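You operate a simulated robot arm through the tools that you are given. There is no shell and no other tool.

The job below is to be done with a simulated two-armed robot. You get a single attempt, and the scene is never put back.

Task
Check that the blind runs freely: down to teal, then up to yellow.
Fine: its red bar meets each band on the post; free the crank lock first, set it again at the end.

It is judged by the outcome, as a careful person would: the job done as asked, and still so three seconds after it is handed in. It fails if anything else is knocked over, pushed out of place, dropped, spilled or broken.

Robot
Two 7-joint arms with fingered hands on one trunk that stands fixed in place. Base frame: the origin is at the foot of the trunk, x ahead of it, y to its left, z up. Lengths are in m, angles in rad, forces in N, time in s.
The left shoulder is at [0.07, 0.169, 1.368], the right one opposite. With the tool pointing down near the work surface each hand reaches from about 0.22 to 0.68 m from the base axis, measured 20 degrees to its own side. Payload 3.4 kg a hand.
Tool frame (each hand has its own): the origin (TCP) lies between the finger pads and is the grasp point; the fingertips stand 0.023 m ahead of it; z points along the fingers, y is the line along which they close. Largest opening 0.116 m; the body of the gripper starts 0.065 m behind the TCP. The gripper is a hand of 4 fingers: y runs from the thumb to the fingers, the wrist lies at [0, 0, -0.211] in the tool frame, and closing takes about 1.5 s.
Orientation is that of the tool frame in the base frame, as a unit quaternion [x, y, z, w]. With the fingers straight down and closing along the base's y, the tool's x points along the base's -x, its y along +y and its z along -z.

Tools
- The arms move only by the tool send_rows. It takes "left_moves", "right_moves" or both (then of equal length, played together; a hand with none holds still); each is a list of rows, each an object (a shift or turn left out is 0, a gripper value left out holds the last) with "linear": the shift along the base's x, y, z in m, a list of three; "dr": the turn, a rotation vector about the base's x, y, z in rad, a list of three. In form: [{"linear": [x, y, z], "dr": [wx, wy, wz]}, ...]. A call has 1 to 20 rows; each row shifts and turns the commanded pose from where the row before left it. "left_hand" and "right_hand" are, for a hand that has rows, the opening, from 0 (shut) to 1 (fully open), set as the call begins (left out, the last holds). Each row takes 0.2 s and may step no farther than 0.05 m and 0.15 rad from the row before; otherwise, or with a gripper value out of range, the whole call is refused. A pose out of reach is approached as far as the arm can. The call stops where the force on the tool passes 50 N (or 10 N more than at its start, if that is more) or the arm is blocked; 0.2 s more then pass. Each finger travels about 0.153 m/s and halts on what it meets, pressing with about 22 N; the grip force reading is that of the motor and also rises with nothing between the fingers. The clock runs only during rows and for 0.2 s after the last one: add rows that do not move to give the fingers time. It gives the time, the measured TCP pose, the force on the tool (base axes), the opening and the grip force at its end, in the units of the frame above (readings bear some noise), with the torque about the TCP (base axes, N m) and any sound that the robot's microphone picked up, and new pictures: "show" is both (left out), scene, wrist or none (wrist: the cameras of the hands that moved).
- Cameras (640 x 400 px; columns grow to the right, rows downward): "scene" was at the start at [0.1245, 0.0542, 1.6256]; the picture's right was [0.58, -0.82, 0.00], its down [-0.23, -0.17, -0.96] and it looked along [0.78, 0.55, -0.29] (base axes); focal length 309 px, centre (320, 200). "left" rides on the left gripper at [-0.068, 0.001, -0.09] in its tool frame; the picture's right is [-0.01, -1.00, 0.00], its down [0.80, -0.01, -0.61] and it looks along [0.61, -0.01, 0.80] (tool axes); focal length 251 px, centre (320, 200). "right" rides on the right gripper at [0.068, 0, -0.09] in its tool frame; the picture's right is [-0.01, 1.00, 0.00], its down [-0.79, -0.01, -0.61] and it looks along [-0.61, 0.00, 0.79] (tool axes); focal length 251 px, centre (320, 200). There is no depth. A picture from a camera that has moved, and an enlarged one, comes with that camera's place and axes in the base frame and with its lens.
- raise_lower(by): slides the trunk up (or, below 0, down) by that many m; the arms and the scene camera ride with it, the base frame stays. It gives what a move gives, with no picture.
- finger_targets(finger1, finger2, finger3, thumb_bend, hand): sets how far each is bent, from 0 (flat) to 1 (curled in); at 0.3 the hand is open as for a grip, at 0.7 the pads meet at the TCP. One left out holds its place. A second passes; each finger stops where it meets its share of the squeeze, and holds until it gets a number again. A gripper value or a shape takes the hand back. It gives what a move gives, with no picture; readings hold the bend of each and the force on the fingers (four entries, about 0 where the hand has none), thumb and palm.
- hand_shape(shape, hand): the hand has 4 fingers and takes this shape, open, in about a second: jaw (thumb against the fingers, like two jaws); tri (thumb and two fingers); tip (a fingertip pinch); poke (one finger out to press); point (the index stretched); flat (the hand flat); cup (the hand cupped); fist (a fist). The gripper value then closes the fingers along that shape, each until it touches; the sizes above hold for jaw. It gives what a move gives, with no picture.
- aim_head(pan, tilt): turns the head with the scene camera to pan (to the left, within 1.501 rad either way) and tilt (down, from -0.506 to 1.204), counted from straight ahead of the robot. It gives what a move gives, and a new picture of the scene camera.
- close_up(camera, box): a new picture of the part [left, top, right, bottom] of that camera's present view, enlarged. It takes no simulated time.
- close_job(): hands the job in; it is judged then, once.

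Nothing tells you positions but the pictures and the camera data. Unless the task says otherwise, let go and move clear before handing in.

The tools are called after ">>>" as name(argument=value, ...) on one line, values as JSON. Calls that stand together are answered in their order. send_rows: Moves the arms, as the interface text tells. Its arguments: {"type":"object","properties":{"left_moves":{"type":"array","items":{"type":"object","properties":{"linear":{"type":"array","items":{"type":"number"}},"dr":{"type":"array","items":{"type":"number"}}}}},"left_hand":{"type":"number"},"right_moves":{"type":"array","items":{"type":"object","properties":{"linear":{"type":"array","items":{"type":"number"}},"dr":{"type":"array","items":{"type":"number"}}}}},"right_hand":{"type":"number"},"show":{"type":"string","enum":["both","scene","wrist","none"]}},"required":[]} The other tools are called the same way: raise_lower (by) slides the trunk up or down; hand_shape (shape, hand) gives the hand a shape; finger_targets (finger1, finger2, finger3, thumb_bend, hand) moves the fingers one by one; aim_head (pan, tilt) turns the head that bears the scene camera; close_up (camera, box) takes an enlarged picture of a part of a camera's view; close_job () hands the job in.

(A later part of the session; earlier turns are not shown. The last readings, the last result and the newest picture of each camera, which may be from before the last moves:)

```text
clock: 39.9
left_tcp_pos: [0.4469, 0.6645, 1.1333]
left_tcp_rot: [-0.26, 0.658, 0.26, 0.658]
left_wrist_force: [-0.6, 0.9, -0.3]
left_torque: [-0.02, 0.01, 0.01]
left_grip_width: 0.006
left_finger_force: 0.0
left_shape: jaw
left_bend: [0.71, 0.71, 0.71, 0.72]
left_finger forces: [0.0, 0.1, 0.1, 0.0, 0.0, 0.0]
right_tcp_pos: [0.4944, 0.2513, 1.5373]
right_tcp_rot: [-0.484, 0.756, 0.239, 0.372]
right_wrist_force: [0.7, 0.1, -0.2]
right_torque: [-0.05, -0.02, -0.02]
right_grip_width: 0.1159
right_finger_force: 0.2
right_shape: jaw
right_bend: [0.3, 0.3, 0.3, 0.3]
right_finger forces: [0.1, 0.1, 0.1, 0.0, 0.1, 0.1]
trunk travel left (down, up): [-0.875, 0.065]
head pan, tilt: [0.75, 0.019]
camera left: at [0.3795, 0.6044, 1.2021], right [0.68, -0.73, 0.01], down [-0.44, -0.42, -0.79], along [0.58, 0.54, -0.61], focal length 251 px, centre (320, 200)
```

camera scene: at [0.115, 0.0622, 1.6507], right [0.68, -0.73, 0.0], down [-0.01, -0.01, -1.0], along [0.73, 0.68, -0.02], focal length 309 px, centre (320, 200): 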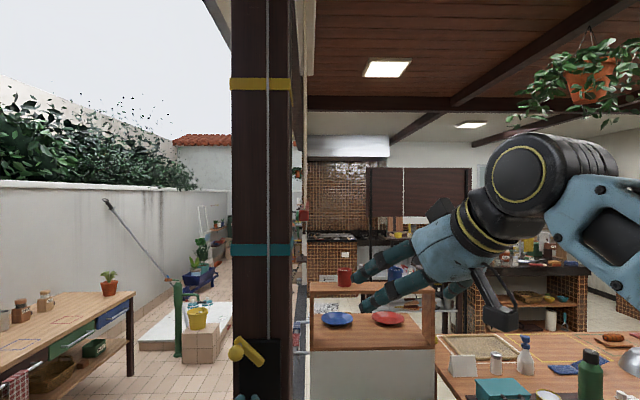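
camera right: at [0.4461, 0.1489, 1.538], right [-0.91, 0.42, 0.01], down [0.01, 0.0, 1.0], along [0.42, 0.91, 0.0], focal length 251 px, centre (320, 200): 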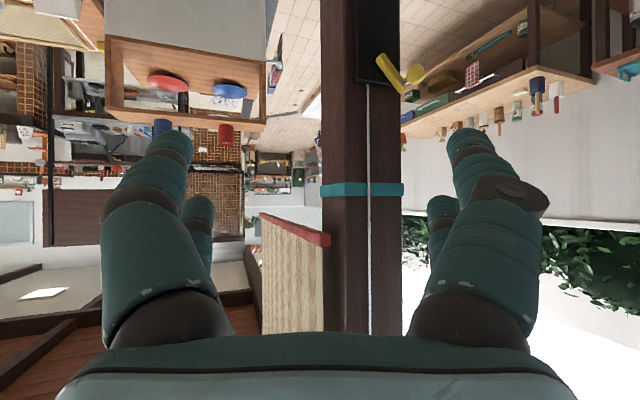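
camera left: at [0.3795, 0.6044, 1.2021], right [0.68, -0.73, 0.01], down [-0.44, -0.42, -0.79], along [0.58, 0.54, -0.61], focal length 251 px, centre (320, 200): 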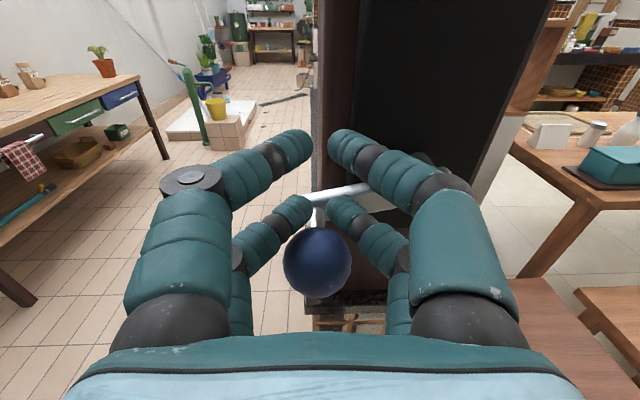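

The knob did not follow: the slot between the closed fingers lets the stem slide vertically. The fix is to roll the hand so the fingers close along the knob's direction of travel, and roll with the crank. First I'll open, back off, and check how far the wrist can roll.

>>> send_rows(left_moves=[{}, {}, {}, {}], left_hand=1.0, show="none")

>>> send_rows(left_moves=[{"linear": [-0.0162, -0.0157, 0]}, {"linear": [-0.0162, -0.0157, 0]}, {"linear": [-0.0162, -0.0157, 0]}, {"linear": [-0.0162, -0.0157, 0]}], show="wrist")

>>> close_up(camera="right", box=[240, 150, 420, 270])

```text
clock: 40.9
left_tcp_pos: [0.4449, 0.6641, 1.1336]
left_tcp_rot: [-0.26, 0.657, 0.26, 0.658]
left_wrist_force: [0.1, 0.3, -0.2]
left_torque: [0.02, -0.01, 0.05]
left_grip_width: 0.1158
left_finger_force: 0.0
left_shape: jaw
left_bend: [0.3, 0.3, 0.3, 0.3]
left_finger forces: [0.0, 0.0, 0.0, 0.0, 0.1, 0.0]
right_tcp_pos: [0.4939, 0.2499, 1.5379]
right_tcp_rot: [-0.484, 0.755, 0.239, 0.372]
right_wrist_force: [0.3, -0.5, 1.4]
right_torque: [0.04, 0.05, -0.03]
right_grip_width: 0.1158
right_finger_force: 0.2
right_shape: jaw
right_bend: [0.3, 0.3, 0.3, 0.3]
right_finger forces: [0.0, 0.0, 0.0, 0.0, 0.0, 0.1]
trunk travel left (down, up): [-0.875, 0.065]
head pan, tilt: [0.75, 0.019]
```

```text
clock: 41.9
left_tcp_pos: [0.3796, 0.6002, 1.1368]
left_tcp_rot: [-0.26, 0.657, 0.26, 0.659]
left_wrist_force: [0.2, -0.5, -0.3]
left_torque: [0.01, 0.01, -0.01]
left_grip_width: 0.1159
left_finger_force: 0.2
left_shape: jaw
left_bend: [0.3, 0.3, 0.3, 0.3]
left_finger forces: [0.0, 0.0, 0.0, 0.1, 0.0, 0.1]
right_tcp_pos: [0.4935, 0.2508, 1.5378]
right_tcp_rot: [-0.484, 0.755, 0.239, 0.373]
right_wrist_force: [0.1, -0.3, -0.4]
right_torque: [-0.02, 0.01, 0.02]
right_grip_width: 0.1159
right_finger_force: 0.0
right_shape: jaw
right_bend: [0.3, 0.3, 0.3, 0.3]
right_finger forces: [0.0, 0.0, 0.0, 0.1, 0.0, 0.1]
trunk travel left (down, up): [-0.875, 0.065]
head pan, tilt: [0.75, 0.019]
camera left: at [0.3131, 0.5408, 1.2047], right [0.68, -0.73, 0.01], down [-0.44, -0.42, -0.8], along [0.58, 0.54, -0.61], focal length 251 px, centre (320, 200)
```

left: 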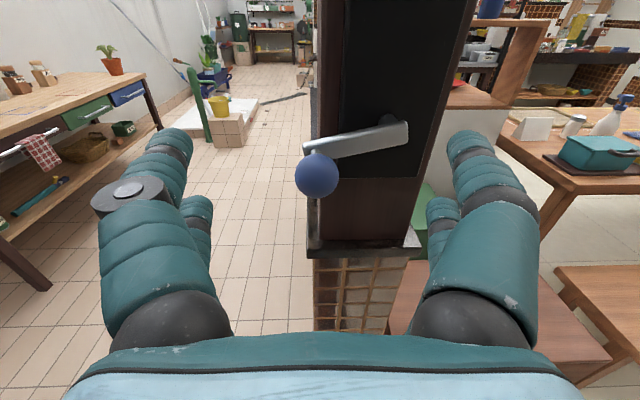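

```text
3.33 times, centred on (330, 210) of right
camera zoom: at [0.4453, 0.1479, 1.5378], right [-0.91, 0.42, 0.01], down [0.01, 0.0, 1.0], along [0.42, 0.91, 0.0], focal length 838 px, centre (287, 167)
```

zoom: 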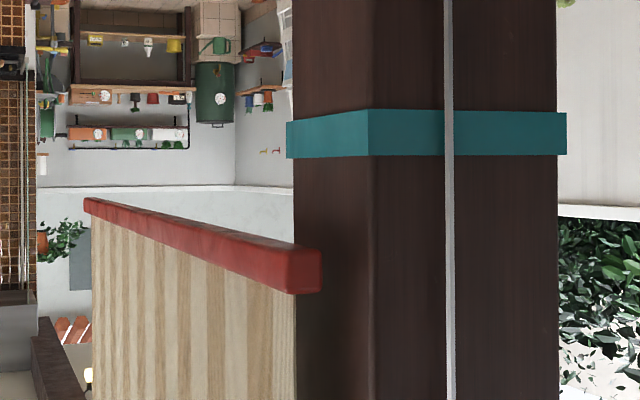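

The crank rests at about 197° with the bar at z≈1.60. I'll roll the hand counter-clockwise (as I see it) to see whether the wrist can reach about 100°.

>>> send_rows(left_moves=[{"linear": [0, 0, -0.004], "dr": [-0.1098, -0.1023, 0]}, {"linear": [0, 0, -0.004], "dr": [-0.1098, -0.1023, 0]}, {"linear": [0, 0, -0.004], "dr": [-0.1098, -0.1023, 0]}, {"linear": [0, 0, -0.004], "dr": [-0.1098, -0.1023, 0]}, {"linear": [0, 0, -0.004], "dr": [-0.1098, -0.1023, 0]}, {"linear": [0, 0, -0.004], "dr": [-0.1098, -0.1023, 0]}, {"linear": [0, 0, -0.004], "dr": [-0.1098, -0.1023, 0]}, {"linear": [0, 0, -0.004], "dr": [-0.1098, -0.1023, 0]}, {"linear": [0, 0, -0.004], "dr": [-0.1098, -0.1023, 0]}, {"linear": [0, 0, -0.004], "dr": [-0.1098, -0.1023, 0]}, {"linear": [0, 0, -0.004], "dr": [-0.1098, -0.1023, 0]}, {"linear": [0, 0, -0.004], "dr": [-0.1098, -0.1023, 0]}], show="wrist")

```text
clock: 44.5
left_tcp_pos: [0.3825, 0.6022, 1.0871]
left_tcp_rot: [0.677, -0.206, 0.355, -0.611]
left_wrist_force: [-0.8, 0.0, 0.4]
left_torque: [0.01, -0.01, 0.01]
left_grip_width: 0.1159
left_finger_force: 0.0
left_shape: jaw
left_bend: [0.3, 0.3, 0.3, 0.3]
left_finger forces: [0.0, 0.0, 0.0, 0.1, 0.1, 0.0]
right_tcp_pos: [0.4939, 0.2508, 1.5373]
right_tcp_rot: [-0.484, 0.755, 0.24, 0.372]
right_wrist_force: [-0.4, 0.9, -0.2]
right_torque: [0.03, -0.03, 0.01]
right_grip_width: 0.1159
right_finger_force: 0.1
right_shape: jaw
right_bend: [0.3, 0.3, 0.3, 0.3]
right_finger forces: [0.0, 0.0, 0.0, 0.0, 0.0, 0.1]
trunk travel left (down, up): [-0.875, 0.065]
head pan, tilt: [0.75, 0.019]
camera left: at [0.2701, 0.5888, 1.0695], right [-0.16, 0.18, 0.97], down [0.08, -0.98, 0.19], along [0.98, 0.11, 0.14], focal length 251 px, centre (320, 200)
```

left: 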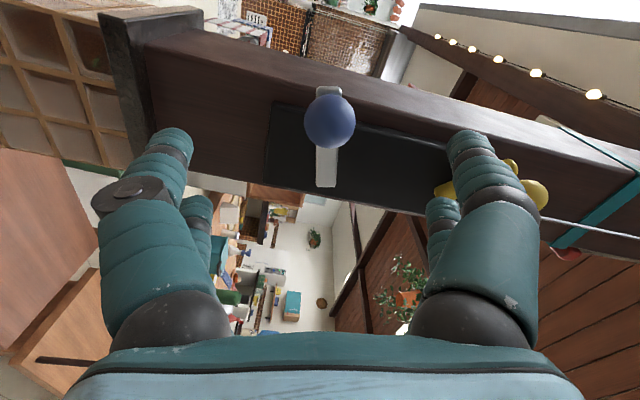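

The wrist rolled 1.8 rad without trouble, so the fingers now close vertically, along the knob's travel. I'll advance onto the knob.

>>> send_rows(left_moves=[{"linear": [0.0129, 0.0125, 0.0012]}, {"linear": [0.0129, 0.0125, 0.0012]}, {"linear": [0.0129, 0.0125, 0.0012]}, {"linear": [0.0129, 0.0125, 0.0012]}, {"linear": [0.0129, 0.0125, 0.0012]}, {}], left_hand=1.0, show="wrist")

```text
clock: 45.9
left_tcp_pos: [0.4451, 0.6626, 1.0933]
left_tcp_rot: [0.677, -0.207, 0.354, -0.612]
left_wrist_force: [-0.4, -0.4, -0.2]
left_torque: [-0.01, -0.02, -0.03]
left_grip_width: 0.1159
left_finger_force: 0.1
left_shape: jaw
left_bend: [0.3, 0.3, 0.3, 0.3]
left_finger forces: [0.0, 0.0, 0.0, 0.1, 0.1, 0.0]
right_tcp_pos: [0.4931, 0.2499, 1.537]
right_tcp_rot: [-0.484, 0.755, 0.239, 0.372]
right_wrist_force: [-0.2, 0.7, 0.4]
right_torque: [0.04, 0.04, -0.03]
right_grip_width: 0.1158
right_finger_force: 0.1
right_shape: jaw
right_bend: [0.3, 0.3, 0.3, 0.3]
right_finger forces: [0.0, 0.0, 0.1, 0.0, 0.0, 0.1]
trunk travel left (down, up): [-0.875, 0.065]
head pan, tilt: [0.75, 0.019]
camera left: at [0.3334, 0.6513, 1.0764], right [-0.16, 0.17, 0.97], down [0.08, -0.98, 0.19], along [0.98, 0.11, 0.14], focal length 251 px, centre (320, 200)
```

left: 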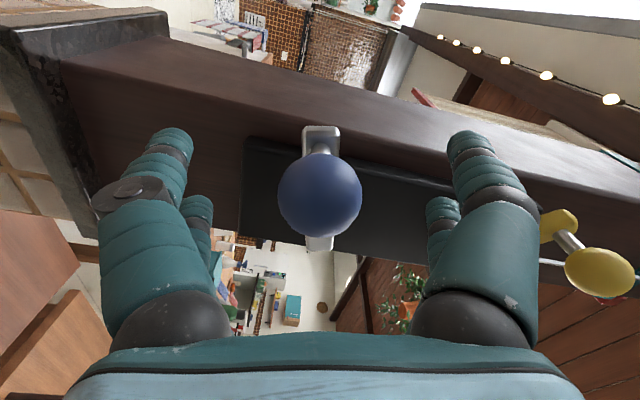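

The knob is exactly centred. I'll close the fingers around it.

>>> send_rows(left_moves=[{}, {}, {}, {}, {}, {}], left_hand=0.05, show="wrist")

```text
clock: 47.3
left_tcp_pos: [0.4456, 0.6647, 1.0929]
left_tcp_rot: [0.677, -0.206, 0.355, -0.611]
left_wrist_force: [0.3, 0.3, -0.6]
left_torque: [0.02, -0.01, 0.04]
left_grip_width: 0.0061
left_finger_force: 0.0
left_shape: jaw
left_bend: [0.71, 0.71, 0.71, 0.72]
left_finger forces: [0.4, 0.0, 0.0, 0.0, 0.0, 0.0]
right_tcp_pos: [0.4928, 0.251, 1.5375]
right_tcp_rot: [-0.484, 0.755, 0.239, 0.371]
right_wrist_force: [0.6, -0.5, 0.7]
right_torque: [-0.01, -0.04, 0.01]
right_grip_width: 0.1159
right_finger_force: 0.1
right_shape: jaw
right_bend: [0.3, 0.3, 0.3, 0.3]
right_finger forces: [0.0, 0.1, 0.1, 0.0, 0.0, 0.1]
trunk travel left (down, up): [-0.875, 0.065]
head pan, tilt: [0.75, 0.019]
camera left: at [0.3334, 0.6512, 1.0762], right [-0.16, 0.17, 0.97], down [0.08, -0.98, 0.19], along [0.98, 0.11, 0.14], focal length 251 px, centre (320, 200)
```

left: 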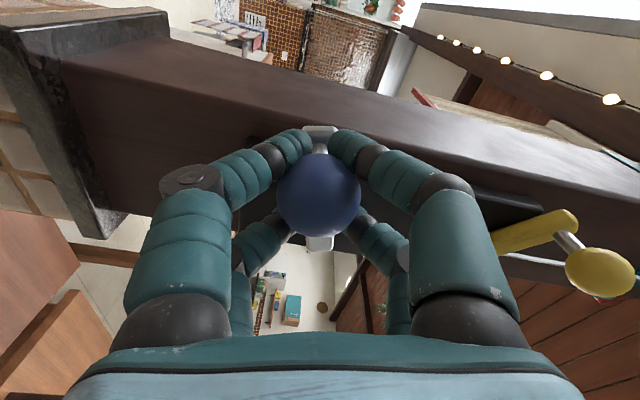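

The grip is loose but enclosed across the direction of travel. I'll turn clockwise about 32° while rolling the hand with the crank, then check.

>>> send_rows(left_moves=[{"linear": [-0.0021, 0.0022, 0.0103], "dr": [0.1022, 0.0952, 0]}, {"linear": [-0.0001, 0.0001, 0.0107], "dr": [0.1022, 0.0952, 0]}, {"linear": [0.0009, -0.0009, 0.0107], "dr": [0.1022, 0.0952, 0]}, {"linear": [0.0019, -0.002, 0.0104], "dr": [0.1022, 0.0952, 0]}, {}], show="wrist")

>>> close_up(camera="right", box=[240, 150, 420, 330])

```text
clock: 48.5
left_tcp_pos: [0.4467, 0.6654, 1.1338]
left_tcp_rot: [-0.595, 0.384, -0.171, 0.685]
left_wrist_force: [-1.9, -2.5, -7.2]
left_torque: [-0.1, -0.04, 0.0]
left_grip_width: 0.0072
left_finger_force: 0.0
left_shape: jaw
left_bend: [0.7, 0.71, 0.71, 0.72]
left_finger forces: [3.2, 4.7, 0.1, 0.0, 0.0, 0.1]
right_tcp_pos: [0.495, 0.252, 1.5357]
right_tcp_rot: [-0.483, 0.756, 0.239, 0.372]
right_wrist_force: [-0.3, -0.2, -0.3]
right_torque: [0.01, -0.04, -0.02]
right_grip_width: 0.116
right_finger_force: 0.0
right_shape: jaw
right_bend: [0.3, 0.3, 0.3, 0.3]
right_finger forces: [0.1, 0.1, 0.0, 0.0, 0.0, 0.0]
trunk travel left (down, up): [-0.875, 0.065]
head pan, tilt: [0.75, 0.019]
camera left: at [0.3362, 0.6508, 1.1549], right [0.22, -0.23, 0.95], down [0.07, -0.97, -0.25], along [0.97, 0.12, -0.19], focal length 251 px, centre (320, 200)
```

left: 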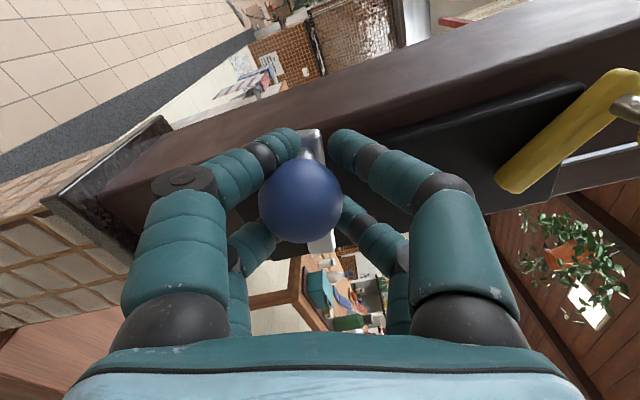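

```text
2.22 times, centred on (330, 240) of right
camera zoom: at [0.4463, 0.1495, 1.5373], right [-0.91, 0.42, 0.01], down [0.01, 0.0, 1.0], along [0.42, 0.91, 0.0], focal length 559 px, centre (298, 111)
```

zoom: 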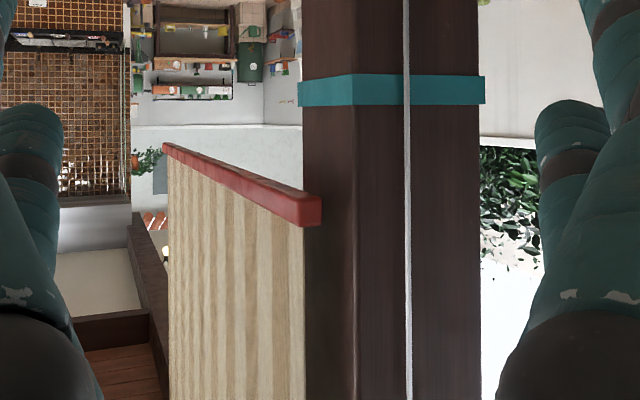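

The knob follows well with about 7 N. I'll continue over the top, rolling along.

>>> send_rows(left_moves=[{"linear": [0.0029, -0.003, 0.0099], "dr": [0.1022, 0.0952, 0]}, {"linear": [0.0038, -0.0039, 0.0092], "dr": [0.1022, 0.0952, 0]}, {"linear": [0.0047, -0.0049, 0.0083], "dr": [0.1022, 0.0952, 0]}, {"linear": [0.0054, -0.0056, 0.0073], "dr": [0.1022, 0.0952, 0]}, {"linear": [0.0061, -0.0063, 0.0062], "dr": [0.1022, 0.0952, 0]}, {"linear": [0.0067, -0.0069, 0.0049], "dr": [0.1022, 0.0952, 0]}, {}], show="wrist")

>>> close_up(camera="right", box=[240, 150, 420, 330])

```text
clock: 50.1
left_tcp_pos: [0.4755, 0.6358, 1.1788]
left_tcp_rot: [-0.387, 0.592, 0.122, 0.696]
left_wrist_force: [-1.6, 8.8, -2.9]
left_torque: [0.04, -0.08, -0.12]
left_grip_width: 0.0071
left_finger_force: 0.0
left_shape: jaw
left_bend: [0.68, 0.69, 0.71, 0.72]
left_finger forces: [6.1, 5.0, 0.0, 0.1, 0.1, 0.0]
right_tcp_pos: [0.4939, 0.2543, 1.5374]
right_tcp_rot: [-0.484, 0.756, 0.237, 0.372]
right_wrist_force: [0.8, 0.0, 0.2]
right_torque: [0.03, 0.01, -0.02]
right_grip_width: 0.1161
right_finger_force: 0.1
right_shape: jaw
right_bend: [0.3, 0.3, 0.3, 0.3]
right_finger forces: [0.0, 0.0, 0.0, 0.0, 0.0, 0.0]
trunk travel left (down, up): [-0.875, 0.065]
head pan, tilt: [0.75, 0.019]
camera left: at [0.3902, 0.5952, 1.2415], right [0.63, -0.67, 0.4], down [-0.23, -0.65, -0.73], along [0.75, 0.36, -0.56], focal length 251 px, centre (320, 200)
```

left: 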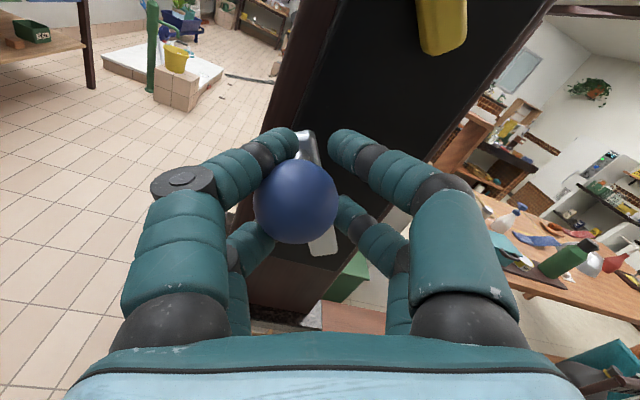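

```text
2.22 times, centred on (330, 240) of right
camera zoom: at [0.4453, 0.1526, 1.5373], right [-0.91, 0.42, 0.01], down [0.01, 0.0, 1.0], along [0.42, 0.91, -0.01], focal length 559 px, centre (298, 111)
```

zoom: 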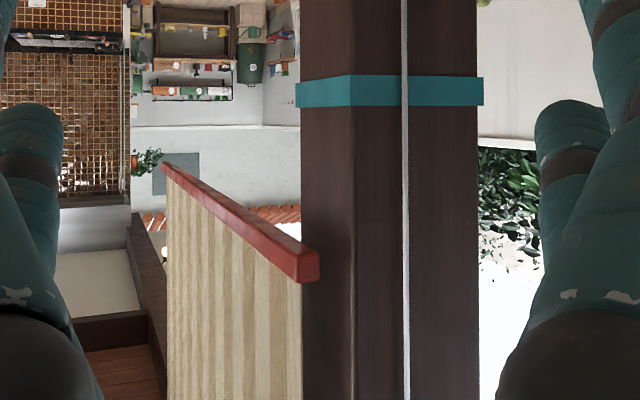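

The bar is now at z≈1.679 and the knob is still seated. I'll keep going over the top to the right side.

>>> send_rows(left_moves=[{"linear": [0.0085, -0.0088, 0.0056], "dr": [0.1022, 0.0952, 0]}, {"linear": [0.0073, -0.0075, 0.002], "dr": [0.1022, 0.0952, 0]}, {"linear": [0.0074, -0.0077, 0.0006], "dr": [0.1022, 0.0952, 0]}, {"linear": [0.0074, -0.0077, -0.0009], "dr": [0.1022, 0.0952, 0]}, {"linear": [0.0073, -0.0075, -0.0025], "dr": [0.1022, 0.0952, 0]}, {"linear": [0.007, -0.0072, -0.0038], "dr": [0.1022, 0.0952, 0]}, {"linear": [0.0065, -0.0067, -0.0052], "dr": [0.1022, 0.0952, 0]}, {}], show="wrist")

>>> close_up(camera="scene", box=[200, 40, 360, 260])

```text
clock: 51.9
left_tcp_pos: [0.5236, 0.5799, 1.1779]
left_tcp_rot: [-0.118, 0.699, 0.38, 0.594]
left_wrist_force: [10.1, 13.6, 18.6]
left_torque: [0.18, 0.48, -0.35]
left_grip_width: 0.0067
left_finger_force: 0.1
left_shape: jaw
left_bend: [0.66, 0.65, 0.71, 0.72]
left_finger forces: [18.8, 7.7, 0.0, 0.0, 0.1, 0.1]
left hand out of reach, approached as far as the arm can: row 7
right_tcp_pos: [0.4941, 0.2522, 1.536]
right_tcp_rot: [-0.483, 0.756, 0.237, 0.372]
right_wrist_force: [0.3, 0.0, -0.8]
right_torque: [-0.01, -0.02, -0.01]
right_grip_width: 0.1163
right_finger_force: 0.0
right_shape: jaw
right_bend: [0.3, 0.3, 0.3, 0.3]
right_finger forces: [0.1, 0.0, 0.1, 0.1, 0.1, 0.1]
trunk travel left (down, up): [-0.875, 0.065]
head pan, tilt: [0.75, 0.019]
camera left: at [0.4757, 0.5014, 1.2416], right [0.62, -0.69, -0.38], down [-0.66, -0.18, -0.73], along [0.43, 0.7, -0.56], focal length 251 px, centre (320, 200)
```

left: 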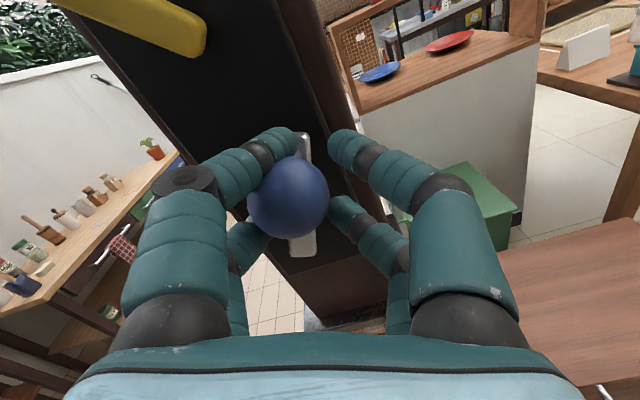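

```text
1.82 times, centred on (280, 150) of scene
camera zoom: at [0.1151, 0.064, 1.6509], right [0.68, -0.73, 0.0], down [-0.01, -0.01, -1.0], along [0.73, 0.68, -0.02], focal length 562 px, centre (393, 291)
```

zoom: 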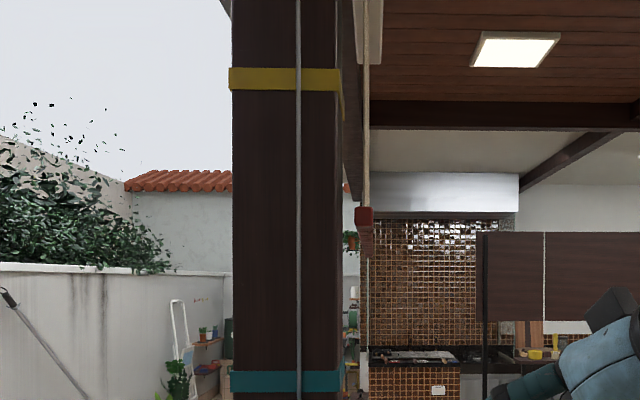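

The wrist's roll limit was met (about −25°), with the bar now at z≈1.737. The knob is at about 70°, so I can push it on to about 40° with the roll held, then re-grip with the hand rolled the other way.

>>> send_rows(left_moves=[{"linear": [0.0078, -0.0036, -0.0089], "dr": [-0.0366, -0.0341, 0]}, {"linear": [0.0054, -0.0055, -0.0075]}, {"linear": [0.0046, -0.0047, -0.0084]}, {}], show="wrist")

>>> close_up(camera="scene", box=[200, 40, 360, 260])

```text
clock: 52.9
left_tcp_pos: [0.5474, 0.5579, 1.1531]
left_tcp_rot: [-0.132, 0.697, 0.365, 0.603]
left_wrist_force: [27.4, -8.7, 26.2]
left_torque: [0.33, 0.49, -0.11]
left_grip_width: 0.0052
left_finger_force: 0.0
left_shape: jaw
left_bend: [0.71, 0.69, 0.71, 0.71]
left_finger forces: [33.3, 2.9, 0.5, 0.1, 0.1, 0.1]
right_tcp_pos: [0.5002, 0.242, 1.5368]
right_tcp_rot: [-0.481, 0.756, 0.241, 0.372]
right_wrist_force: [-0.8, 0.5, -0.1]
right_torque: [0.0, 0.0, -0.01]
right_grip_width: 0.1159
right_finger_force: 0.0
right_shape: jaw
right_bend: [0.3, 0.3, 0.3, 0.3]
right_finger forces: [0.1, 0.0, 0.0, 0.0, 0.0, 0.0]
trunk travel left (down, up): [-0.875, 0.065]
head pan, tilt: [0.75, 0.019]
camera left: at [0.4953, 0.4808, 1.2177], right [0.63, -0.7, -0.34], down [-0.64, -0.21, -0.74], along [0.45, 0.68, -0.58], focal length 251 px, centre (320, 200)
```

left: 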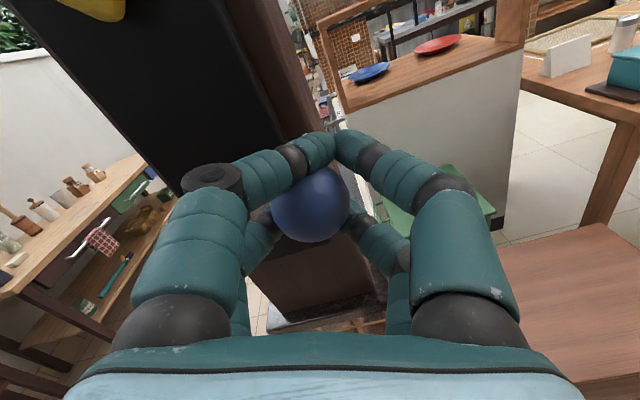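

```text
1.82 times, centred on (280, 150) of scene
camera zoom: at [0.1208, 0.053, 1.6505], right [0.68, -0.73, -0.01], down [-0.02, -0.01, -1.0], along [0.73, 0.68, -0.02], focal length 562 px, centre (393, 291)
```

zoom: 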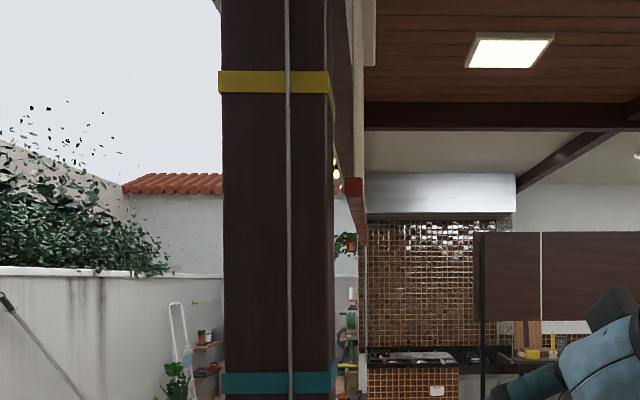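

The bar has reached z≈1.776 but the hand is pushing radially with nearly 40 N, so I'll stop there and release. Then I'll back off and re-grip with the hand rolled the other way.

>>> send_rows(left_moves=[{}, {}, {}, {}], left_hand=1.0, show="wrist")

>>> close_up(camera="scene", box=[200, 40, 360, 260])

```text
clock: 53.9
left_tcp_pos: [0.5407, 0.567, 1.1507]
left_tcp_rot: [-0.136, 0.697, 0.365, 0.602]
left_wrist_force: [-0.3, 0.6, 0.5]
left_torque: [-0.03, 0.02, -0.02]
left_grip_width: 0.116
left_finger_force: 0.0
left_shape: jaw
left_bend: [0.3, 0.3, 0.3, 0.3]
left_finger forces: [0.1, 0.0, 0.0, 0.1, 0.0, 0.1]
right_tcp_pos: [0.492, 0.2531, 1.5372]
right_tcp_rot: [-0.483, 0.756, 0.238, 0.372]
right_wrist_force: [0.0, -0.3, -0.6]
right_torque: [-0.01, -0.01, -0.01]
right_grip_width: 0.1158
right_finger_force: 0.1
right_shape: jaw
right_bend: [0.3, 0.3, 0.3, 0.3]
right_finger forces: [0.0, 0.1, 0.1, 0.1, 0.0, 0.0]
trunk travel left (down, up): [-0.875, 0.065]
head pan, tilt: [0.75, 0.019]
camera left: at [0.4895, 0.4897, 1.2165], right [0.63, -0.7, -0.33], down [-0.63, -0.22, -0.74], along [0.45, 0.68, -0.58], focal length 251 px, centre (320, 200)
```

left: 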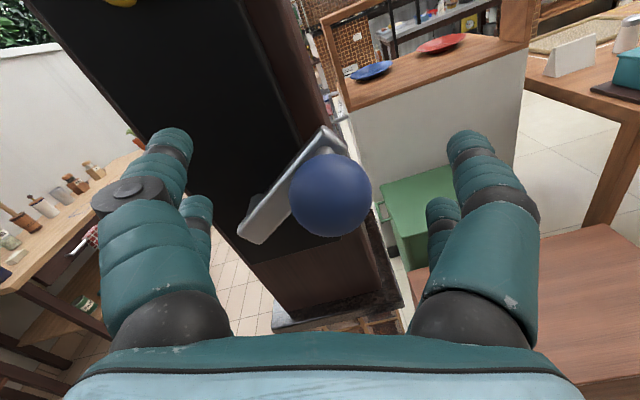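

```text
1.82 times, centred on (280, 150) of scene
camera zoom: at [0.113, 0.0643, 1.6507], right [0.68, -0.73, 0.0], down [-0.01, -0.01, -1.0], along [0.73, 0.68, -0.02], focal length 562 px, centre (393, 291)
```

zoom: 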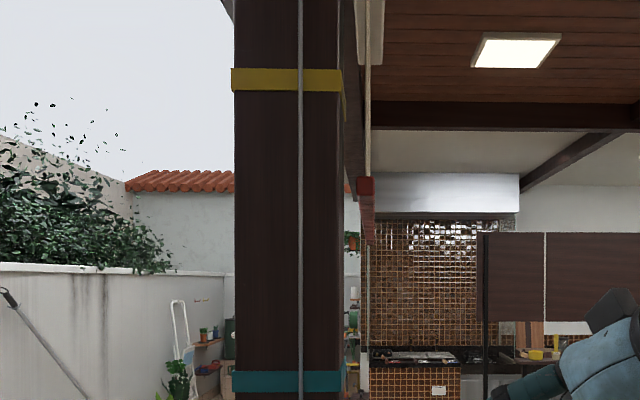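

Released with the bar holding at z≈1.778 and the knob at about 32°. I'll back off and roll the hand about 120° counter-clockwise for the next grip.

>>> send_rows(left_moves=[{"linear": [-0.0162, -0.0157, 0]}, {"linear": [-0.0162, -0.0157, 0]}, {"linear": [-0.0162, -0.0157, 0]}, {"linear": [-0.0162, -0.0157, 0]}, {"dr": [-0.1051, -0.0956, 0]}, {"dr": [-0.1051, -0.0956, 0]}, {"dr": [-0.1051, -0.0956, 0]}, {"dr": [-0.1051, -0.0956, 0]}, {"dr": [-0.1051, -0.0956, 0]}, {"dr": [-0.1051, -0.0956, 0]}, {"dr": [-0.1051, -0.0956, 0]}, {"dr": [-0.1051, -0.0956, 0]}, {"dr": [-0.1051, -0.0956, 0]}, {"dr": [-0.1051, -0.0956, 0]}, {"dr": [-0.1051, -0.0956, 0]}, {"dr": [-0.1051, -0.0956, 0]}, {"dr": [-0.1051, -0.0956, 0]}, {"dr": [-0.1051, -0.0956, 0]}, {"dr": [-0.1051, -0.0956, 0]}], show="wrist")

```text
clock: 57.9
left_tcp_pos: [0.4772, 0.5011, 1.1514]
left_tcp_rot: [0.67, -0.217, 0.355, -0.615]
left_wrist_force: [0.3, 0.2, 0.2]
left_torque: [0.02, -0.04, 0.03]
left_grip_width: 0.1156
left_finger_force: 0.0
left_shape: jaw
left_bend: [0.3, 0.3, 0.3, 0.3]
left_finger forces: [0.1, 0.0, 0.1, 0.0, 0.0, 0.1]
right_tcp_pos: [0.4928, 0.2485, 1.5378]
right_tcp_rot: [-0.484, 0.755, 0.239, 0.372]
right_wrist_force: [0.1, -1.0, 0.4]
right_torque: [0.02, -0.01, 0.04]
right_grip_width: 0.1158
right_finger_force: 0.0
right_shape: jaw
right_bend: [0.3, 0.3, 0.3, 0.3]
right_finger forces: [0.0, 0.0, 0.0, 0.0, 0.1, 0.0]
trunk travel left (down, up): [-0.875, 0.065]
head pan, tilt: [0.75, 0.019]
camera left: at [0.3657, 0.4914, 1.1364], right [-0.15, 0.16, 0.98], down [0.07, -0.98, 0.17], along [0.99, 0.09, 0.14], focal length 251 px, centre (320, 200)
```

left: 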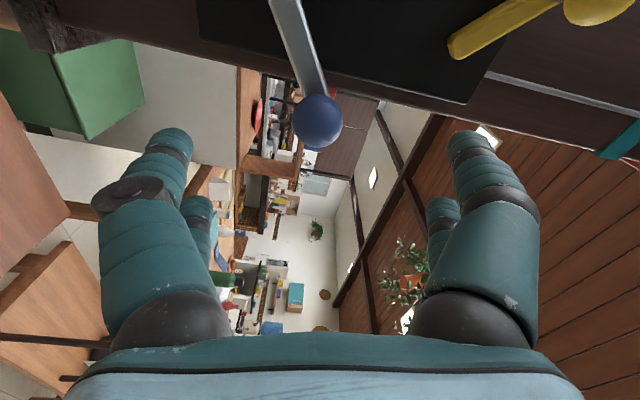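

The hand is rolled and the knob lies straight ahead. I'll advance and close.

>>> send_rows(left_moves=[{"linear": [0.0134, 0.013, 0]}, {"linear": [0.0134, 0.013, 0]}, {"linear": [0.0134, 0.013, -0.001]}, {"linear": [0.0134, 0.013, 0]}, {"linear": [0.0134, 0.013, 0]}, {}], left_hand=1.0, show="wrist")

>>> send_rows(left_moves=[{}, {}, {}, {}, {}, {}], left_hand=0.05, show="wrist")

```text
clock: 59.3
left_tcp_pos: [0.546, 0.5674, 1.1524]
left_tcp_rot: [0.671, -0.219, 0.354, -0.614]
left_wrist_force: [-0.3, -0.5, 0.4]
left_torque: [-0.05, 0.04, 0.02]
left_grip_width: 0.1159
left_finger_force: 0.1
left_shape: jaw
left_bend: [0.3, 0.3, 0.3, 0.3]
left_finger forces: [0.0, 0.0, 0.0, 0.0, 0.1, 0.1]
right_tcp_pos: [0.4934, 0.2489, 1.5371]
right_tcp_rot: [-0.484, 0.755, 0.24, 0.373]
right_wrist_force: [-0.3, 0.6, 0.0]
right_torque: [0.04, -0.01, 0.03]
right_grip_width: 0.1157
right_finger_force: 0.1
right_shape: jaw
right_bend: [0.3, 0.3, 0.3, 0.3]
right_finger forces: [0.0, 0.0, 0.0, 0.0, 0.0, 0.0]
trunk travel left (down, up): [-0.875, 0.065]
head pan, tilt: [0.75, 0.019]
camera left: at [0.4341, 0.5566, 1.1367], right [-0.15, 0.16, 0.98], down [0.07, -0.98, 0.17], along [0.99, 0.09, 0.14], focal length 251 px, centre (320, 200)
```

left: 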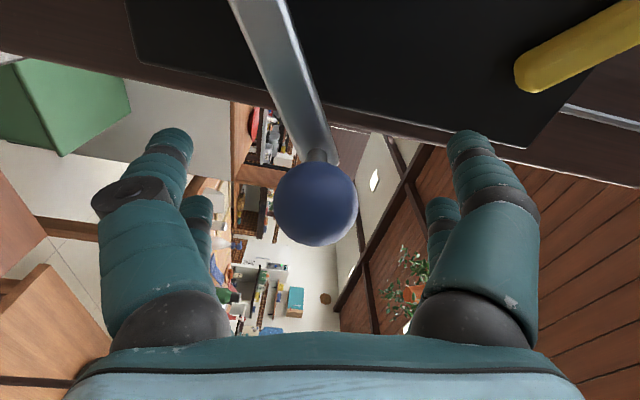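

```text
clock: 60.7
left_tcp_pos: [0.5467, 0.5677, 1.1521]
left_tcp_rot: [0.671, -0.217, 0.353, -0.615]
left_wrist_force: [-0.1, 0.2, 0.2]
left_torque: [-0.02, -0.02, 0.01]
left_grip_width: 0.0062
left_finger_force: 0.0
left_shape: jaw
left_bend: [0.71, 0.71, 0.71, 0.72]
left_finger forces: [0.0, 0.2, 0.0, 0.0, 0.1, 0.1]
right_tcp_pos: [0.4945, 0.2509, 1.5365]
right_tcp_rot: [-0.483, 0.755, 0.239, 0.372]
right_wrist_force: [-0.7, 0.2, 1.2]
right_torque: [0.0, -0.02, 0.01]
right_grip_width: 0.1158
right_finger_force: 0.0
right_shape: jaw
right_bend: [0.3, 0.3, 0.3, 0.3]
right_finger forces: [0.0, 0.1, 0.0, 0.0, 0.0, 0.0]
trunk travel left (down, up): [-0.875, 0.065]
head pan, tilt: [0.75, 0.019]
camera left: at [0.4342, 0.5565, 1.1365], right [-0.15, 0.16, 0.98], down [0.07, -0.98, 0.17], along [0.99, 0.09, 0.14], focal length 251 px, centre (320, 200)
```

left: 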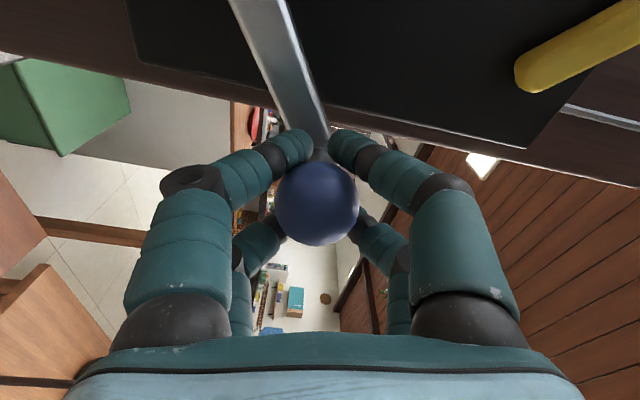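

The knob is centred and enclosed. I'll turn clockwise down the right side in a batch and check.

>>> send_rows(left_moves=[{"linear": [0.0045, -0.0046, -0.0117]}, {"linear": [0.0025, -0.0026, -0.0102]}, {"linear": [0.0014, -0.0014, -0.0107], "dr": [0.1033, 0.094, 0]}, {"linear": [0.0004, -0.0004, -0.0108], "dr": [0.1033, 0.094, 0]}, {"linear": [-0.0007, 0.0007, -0.0107], "dr": [0.1033, 0.094, 0]}, {}], show="wrist")

>>> close_up(camera="scene", box=[200, 40, 360, 260])

```text
clock: 62.1
left_tcp_pos: [0.5541, 0.56, 1.0964]
left_tcp_rot: [-0.611, 0.355, -0.218, 0.674]
left_wrist_force: [5.1, 6.7, 6.1]
left_torque: [-0.06, 0.11, -0.1]
left_grip_width: 0.0054
left_finger_force: 21.7
left_shape: jaw
left_bend: [0.69, 0.68, 0.72, 0.76]
left_finger forces: [6.0, 1.0, 1.5, 0.1, 9.9, 0.1]
right_tcp_pos: [0.4943, 0.2508, 1.5363]
right_tcp_rot: [-0.484, 0.756, 0.238, 0.372]
right_wrist_force: [0.2, -0.5, 0.2]
right_torque: [-0.02, -0.01, -0.01]
right_grip_width: 0.116
right_finger_force: 0.0
right_shape: jaw
right_bend: [0.3, 0.3, 0.3, 0.3]
right_finger forces: [0.0, 0.0, 0.1, 0.0, 0.0, 0.0]
trunk travel left (down, up): [-0.875, 0.065]
head pan, tilt: [0.75, 0.019]
camera left: at [0.442, 0.5498, 1.1091], right [0.13, -0.15, 0.98], down [0.07, -0.98, -0.16], along [0.99, 0.09, -0.12], focal length 251 px, centre (320, 200)
```

left: 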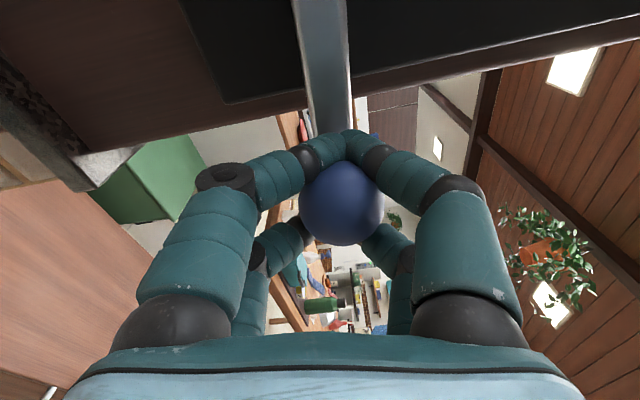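

```text
1.82 times, centred on (280, 150) of scene
camera zoom: at [0.1157, 0.0636, 1.6505], right [0.68, -0.73, 0.0], down [-0.01, -0.01, -1.0], along [0.73, 0.68, -0.02], focal length 562 px, centre (393, 291)
```

zoom: 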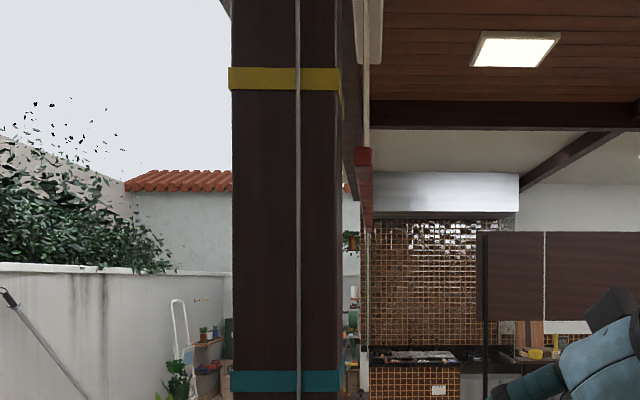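

The bar is at z≈1.819 and the force is low. I'll continue clockwise another ~55°.

>>> send_rows(left_moves=[{"linear": [-0.0013, 0.0013, -0.0095], "dr": [0.1033, 0.094, 0]}, {"linear": [-0.0027, 0.0028, -0.0101], "dr": [0.1033, 0.094, 0]}, {"linear": [-0.0036, 0.0037, -0.0094], "dr": [0.1033, 0.094, 0]}, {"linear": [-0.0045, 0.0047, -0.0086], "dr": [0.1033, 0.094, 0]}, {"linear": [-0.0054, 0.0055, -0.0077], "dr": [0.1033, 0.094, 0]}, {"linear": [-0.006, 0.0062, -0.0065], "dr": [0.1033, 0.094, 0]}, {}], show="wrist")

>>> close_up(camera="scene", box=[200, 40, 360, 260])

```text
clock: 63.7
left_tcp_pos: [0.5301, 0.5837, 1.0449]
left_tcp_rot: [-0.414, 0.575, 0.074, 0.702]
left_wrist_force: [8.3, 7.7, 8.9]
left_torque: [-0.23, 0.13, 0.14]
left_grip_width: 0.0051
left_finger_force: 22.2
left_shape: jaw
left_bend: [0.7, 0.68, 0.72, 0.75]
left_finger forces: [0.9, 0.4, 1.7, 0.1, 12.2, 0.0]
right_tcp_pos: [0.4953, 0.2509, 1.5362]
right_tcp_rot: [-0.483, 0.756, 0.238, 0.371]
right_wrist_force: [-0.3, -0.7, 0.1]
right_torque: [0.02, 0.03, 0.0]
right_grip_width: 0.1159
right_finger_force: 0.0
right_shape: jaw
right_bend: [0.3, 0.3, 0.3, 0.3]
right_finger forces: [0.0, 0.0, 0.0, 0.0, 0.1, 0.0]
trunk travel left (down, up): [-0.875, 0.065]
head pan, tilt: [0.75, 0.019]
camera left: at [0.4396, 0.5493, 1.1042], right [0.58, -0.64, 0.5], down [-0.19, -0.71, -0.68], along [0.79, 0.3, -0.53], focal length 251 px, centre (320, 200)
```

left: 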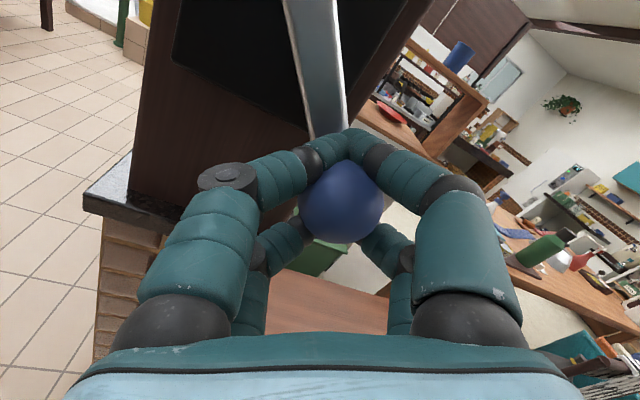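

```text
1.82 times, centred on (280, 150) of scene
camera zoom: at [0.116, 0.0624, 1.6506], right [0.68, -0.73, 0.0], down [-0.02, -0.01, -1.0], along [0.73, 0.68, -0.02], focal length 562 px, centre (393, 291)
```

zoom: 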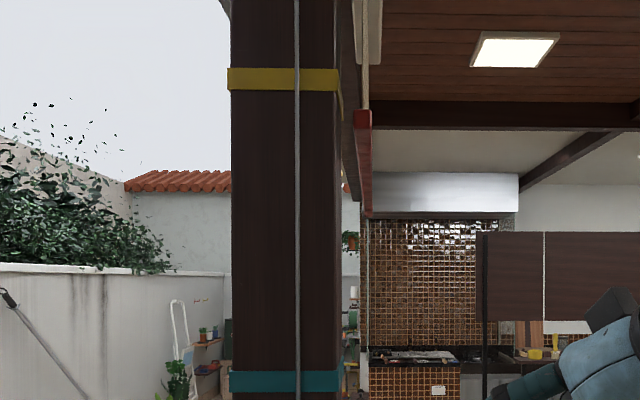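

The bar is at z≈1.871 and has about 4 cm to go to the yellow band at about 1.915. I'll raise and tilt the right camera so it sees the yellow band and bar end from nearly equal distance.

>>> send_rows(right_moves=[{"linear": [0, 0, 0.04], "dr": [0.0725, -0.0333, 0]}, {"linear": [0, 0, 0.04], "dr": [0.0725, -0.0333, 0]}, {"linear": [0, 0, 0.04], "dr": [0.0725, -0.0333, 0]}, {"linear": [0, 0, 0.04], "dr": [0.0725, -0.0333, 0]}, {"linear": [0, 0, 0.04], "dr": [0.0725, -0.0333, 0]}, {}], show="wrist")

```text
clock: 65.1
left_tcp_pos: [0.53, 0.5836, 1.0454]
left_tcp_rot: [-0.417, 0.573, 0.074, 0.701]
left_wrist_force: [3.5, 3.2, 3.0]
left_torque: [-0.02, 0.04, 0.08]
left_grip_width: 0.0045
left_finger_force: 22.5
left_shape: jaw
left_bend: [0.7, 0.68, 0.71, 0.75]
left_finger forces: [3.0, 0.5, 4.5, 0.0, 5.8, 0.0]
right_tcp_pos: [0.4934, 0.2083, 1.7061]
right_tcp_rot: [-0.428, 0.667, 0.33, 0.513]
right_wrist_force: [0.2, 0.4, -0.1]
right_torque: [0.02, 0.01, 0.05]
right_grip_width: 0.1159
right_finger_force: 0.0
right_shape: jaw
right_bend: [0.3, 0.3, 0.3, 0.3]
right_finger forces: [0.0, 0.0, 0.0, 0.0, 0.0, 0.1]
right hand out of reach, approached as far as the arm can: row 2, 4
trunk travel left (down, up): [-0.875, 0.065]
head pan, tilt: [0.75, 0.019]
camera right: at [0.4493, 0.1128, 1.6621], right [-0.91, 0.42, 0.01], down [-0.15, -0.35, 0.92], along [0.39, 0.84, 0.38], focal length 251 px, centre (320, 200)
```

right: 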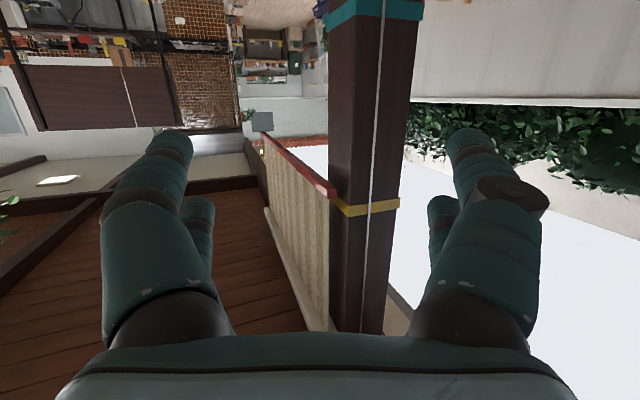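

>>> close_up(camera="right", box=[250, 120, 430, 240])

```text
3.33 times, centred on (340, 180) of right
camera zoom: at [0.4493, 0.1128, 1.6621], right [-0.91, 0.42, 0.01], down [-0.15, -0.35, 0.92], along [0.39, 0.84, 0.38], focal length 838 px, centre (253, 267)
```

zoom: 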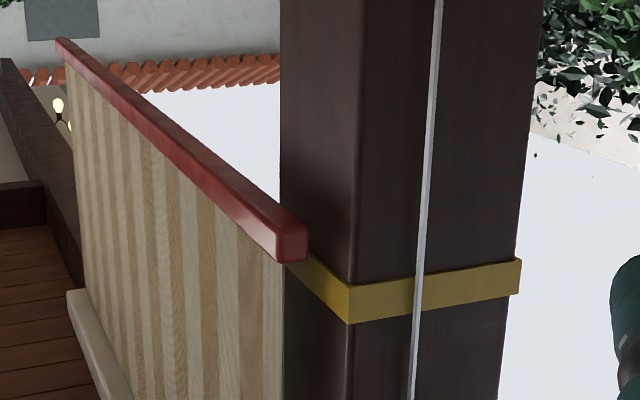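

From the right camera: yellow centre z≈1.915, bar end z≈1.871, so about 4.4 cm or 40° of crank remain. I'll turn 24° and re-measure.

>>> send_rows(left_moves=[{"linear": [-0.0063, 0.0065, -0.0056], "dr": [0.1033, 0.094, 0]}, {"linear": [-0.007, 0.0073, -0.0039], "dr": [0.1033, 0.094, 0]}, {"linear": [-0.0074, 0.0076, -0.0024], "dr": [0.1033, 0.094, 0]}, {}], show="wrist")

>>> close_up(camera="right", box=[250, 120, 430, 240])

```text
clock: 66.1
left_tcp_pos: [0.5097, 0.6052, 1.0338]
left_tcp_rot: [-0.288, 0.648, 0.221, 0.67]
left_wrist_force: [8.0, 0.1, 7.7]
left_torque: [-0.12, -0.03, 0.12]
left_grip_width: 0.0042
left_finger_force: 22.2
left_shape: jaw
left_bend: [0.7, 0.68, 0.71, 0.75]
left_finger forces: [2.6, 0.0, 3.9, 0.0, 9.1, 0.1]
right_tcp_pos: [0.4942, 0.2034, 1.7056]
right_tcp_rot: [-0.428, 0.667, 0.331, 0.513]
right_wrist_force: [0.9, 1.1, 0.6]
right_torque: [0.01, -0.02, -0.02]
right_grip_width: 0.116
right_finger_force: 0.0
right_shape: jaw
right_bend: [0.3, 0.3, 0.3, 0.3]
right_finger forces: [0.0, 0.0, 0.0, 0.1, 0.0, 0.0]
trunk travel left (down, up): [-0.875, 0.065]
head pan, tilt: [0.75, 0.019]
camera left: at [0.4374, 0.5493, 1.1018], right [0.67, -0.74, 0.11], down [-0.4, -0.47, -0.79], along [0.63, 0.48, -0.61], focal length 251 px, centre (320, 200)
```

left: 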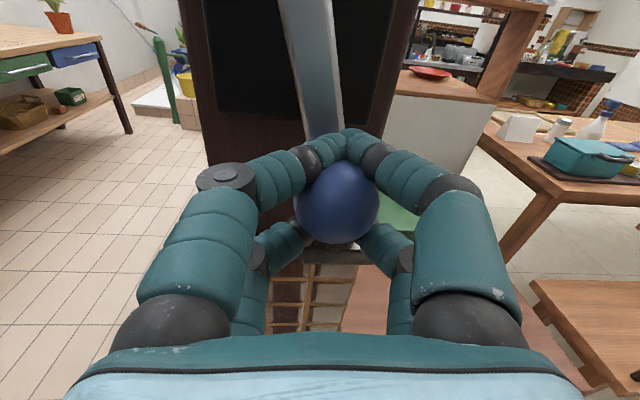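

```text
3.33 times, centred on (340, 180) of right
camera zoom: at [0.4497, 0.1102, 1.6622], right [-0.91, 0.42, 0.01], down [-0.15, -0.35, 0.92], along [0.39, 0.84, 0.38], focal length 838 px, centre (253, 267)
```

zoom: 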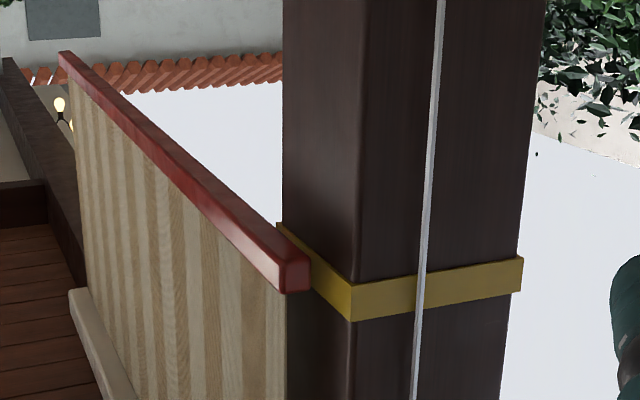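

The bar is at z≈1.895 against 1.914 for the band, so about 17° more. I'll finish with two small steps.

>>> send_rows(left_moves=[{"linear": [-0.0074, 0.0077, 0], "dr": [0.1033, 0.094, 0]}, {"linear": [-0.0078, 0.008, 0.0015], "dr": [0.1033, 0.094, 0]}, {}, {}], show="wrist")

>>> close_up(camera="right", box=[250, 120, 430, 240])

>>> close_up(camera="scene", box=[200, 40, 360, 260])

```text
clock: 67.1
left_tcp_pos: [0.4949, 0.6198, 1.0334]
left_tcp_rot: [-0.195, 0.683, 0.31, 0.631]
left_wrist_force: [7.7, -3.6, -2.1]
left_torque: [-0.01, 0.06, 0.09]
left_grip_width: 0.0044
left_finger_force: 21.3
left_shape: jaw
left_bend: [0.7, 0.68, 0.71, 0.75]
left_finger forces: [0.6, 0.4, 6.9, 0.0, 5.8, 0.0]
right_tcp_pos: [0.4964, 0.2063, 1.7044]
right_tcp_rot: [-0.426, 0.668, 0.329, 0.514]
right_wrist_force: [-1.0, -0.1, -0.5]
right_torque: [-0.01, -0.02, 0.03]
right_grip_width: 0.1163
right_finger_force: 0.0
right_shape: jaw
right_bend: [0.3, 0.3, 0.3, 0.3]
right_finger forces: [0.1, 0.0, 0.0, 0.1, 0.1, 0.0]
trunk travel left (down, up): [-0.875, 0.065]
head pan, tilt: [0.75, 0.019]
camera left: at [0.4357, 0.5504, 1.1015], right [0.66, -0.73, -0.17], down [-0.55, -0.31, -0.78], along [0.52, 0.61, -0.61], focal length 251 px, centre (320, 200)
```

left: 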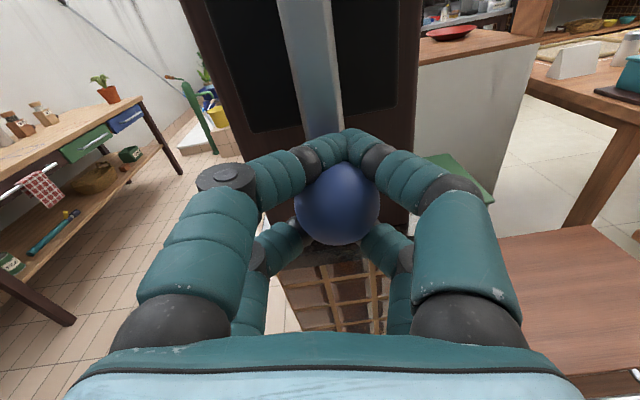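

```text
3.33 times, centred on (340, 180) of right
camera zoom: at [0.4514, 0.1116, 1.6615], right [-0.91, 0.42, 0.01], down [-0.15, -0.35, 0.92], along [0.39, 0.84, 0.38], focal length 838 px, centre (253, 267)
```

zoom: 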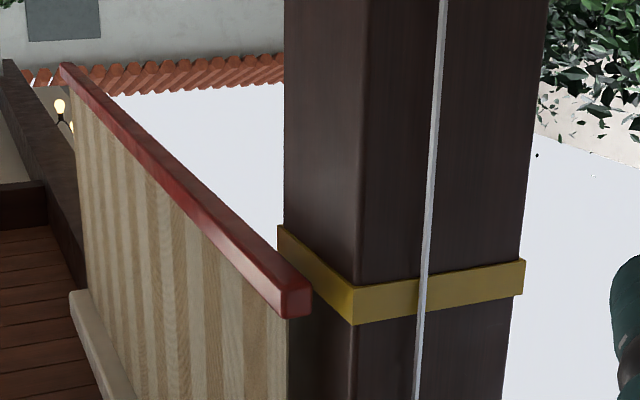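

```text
1.82 times, centred on (280, 150) of scene
camera zoom: at [0.1176, 0.0615, 1.6504], right [0.68, -0.73, 0.0], down [-0.02, -0.01, -1.0], along [0.73, 0.68, -0.02], focal length 562 px, centre (393, 291)
```

zoom: 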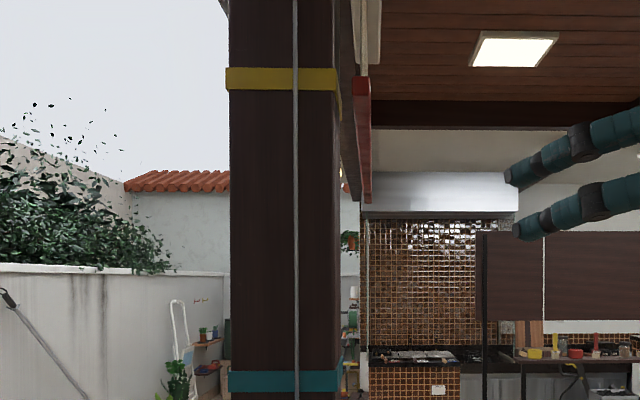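

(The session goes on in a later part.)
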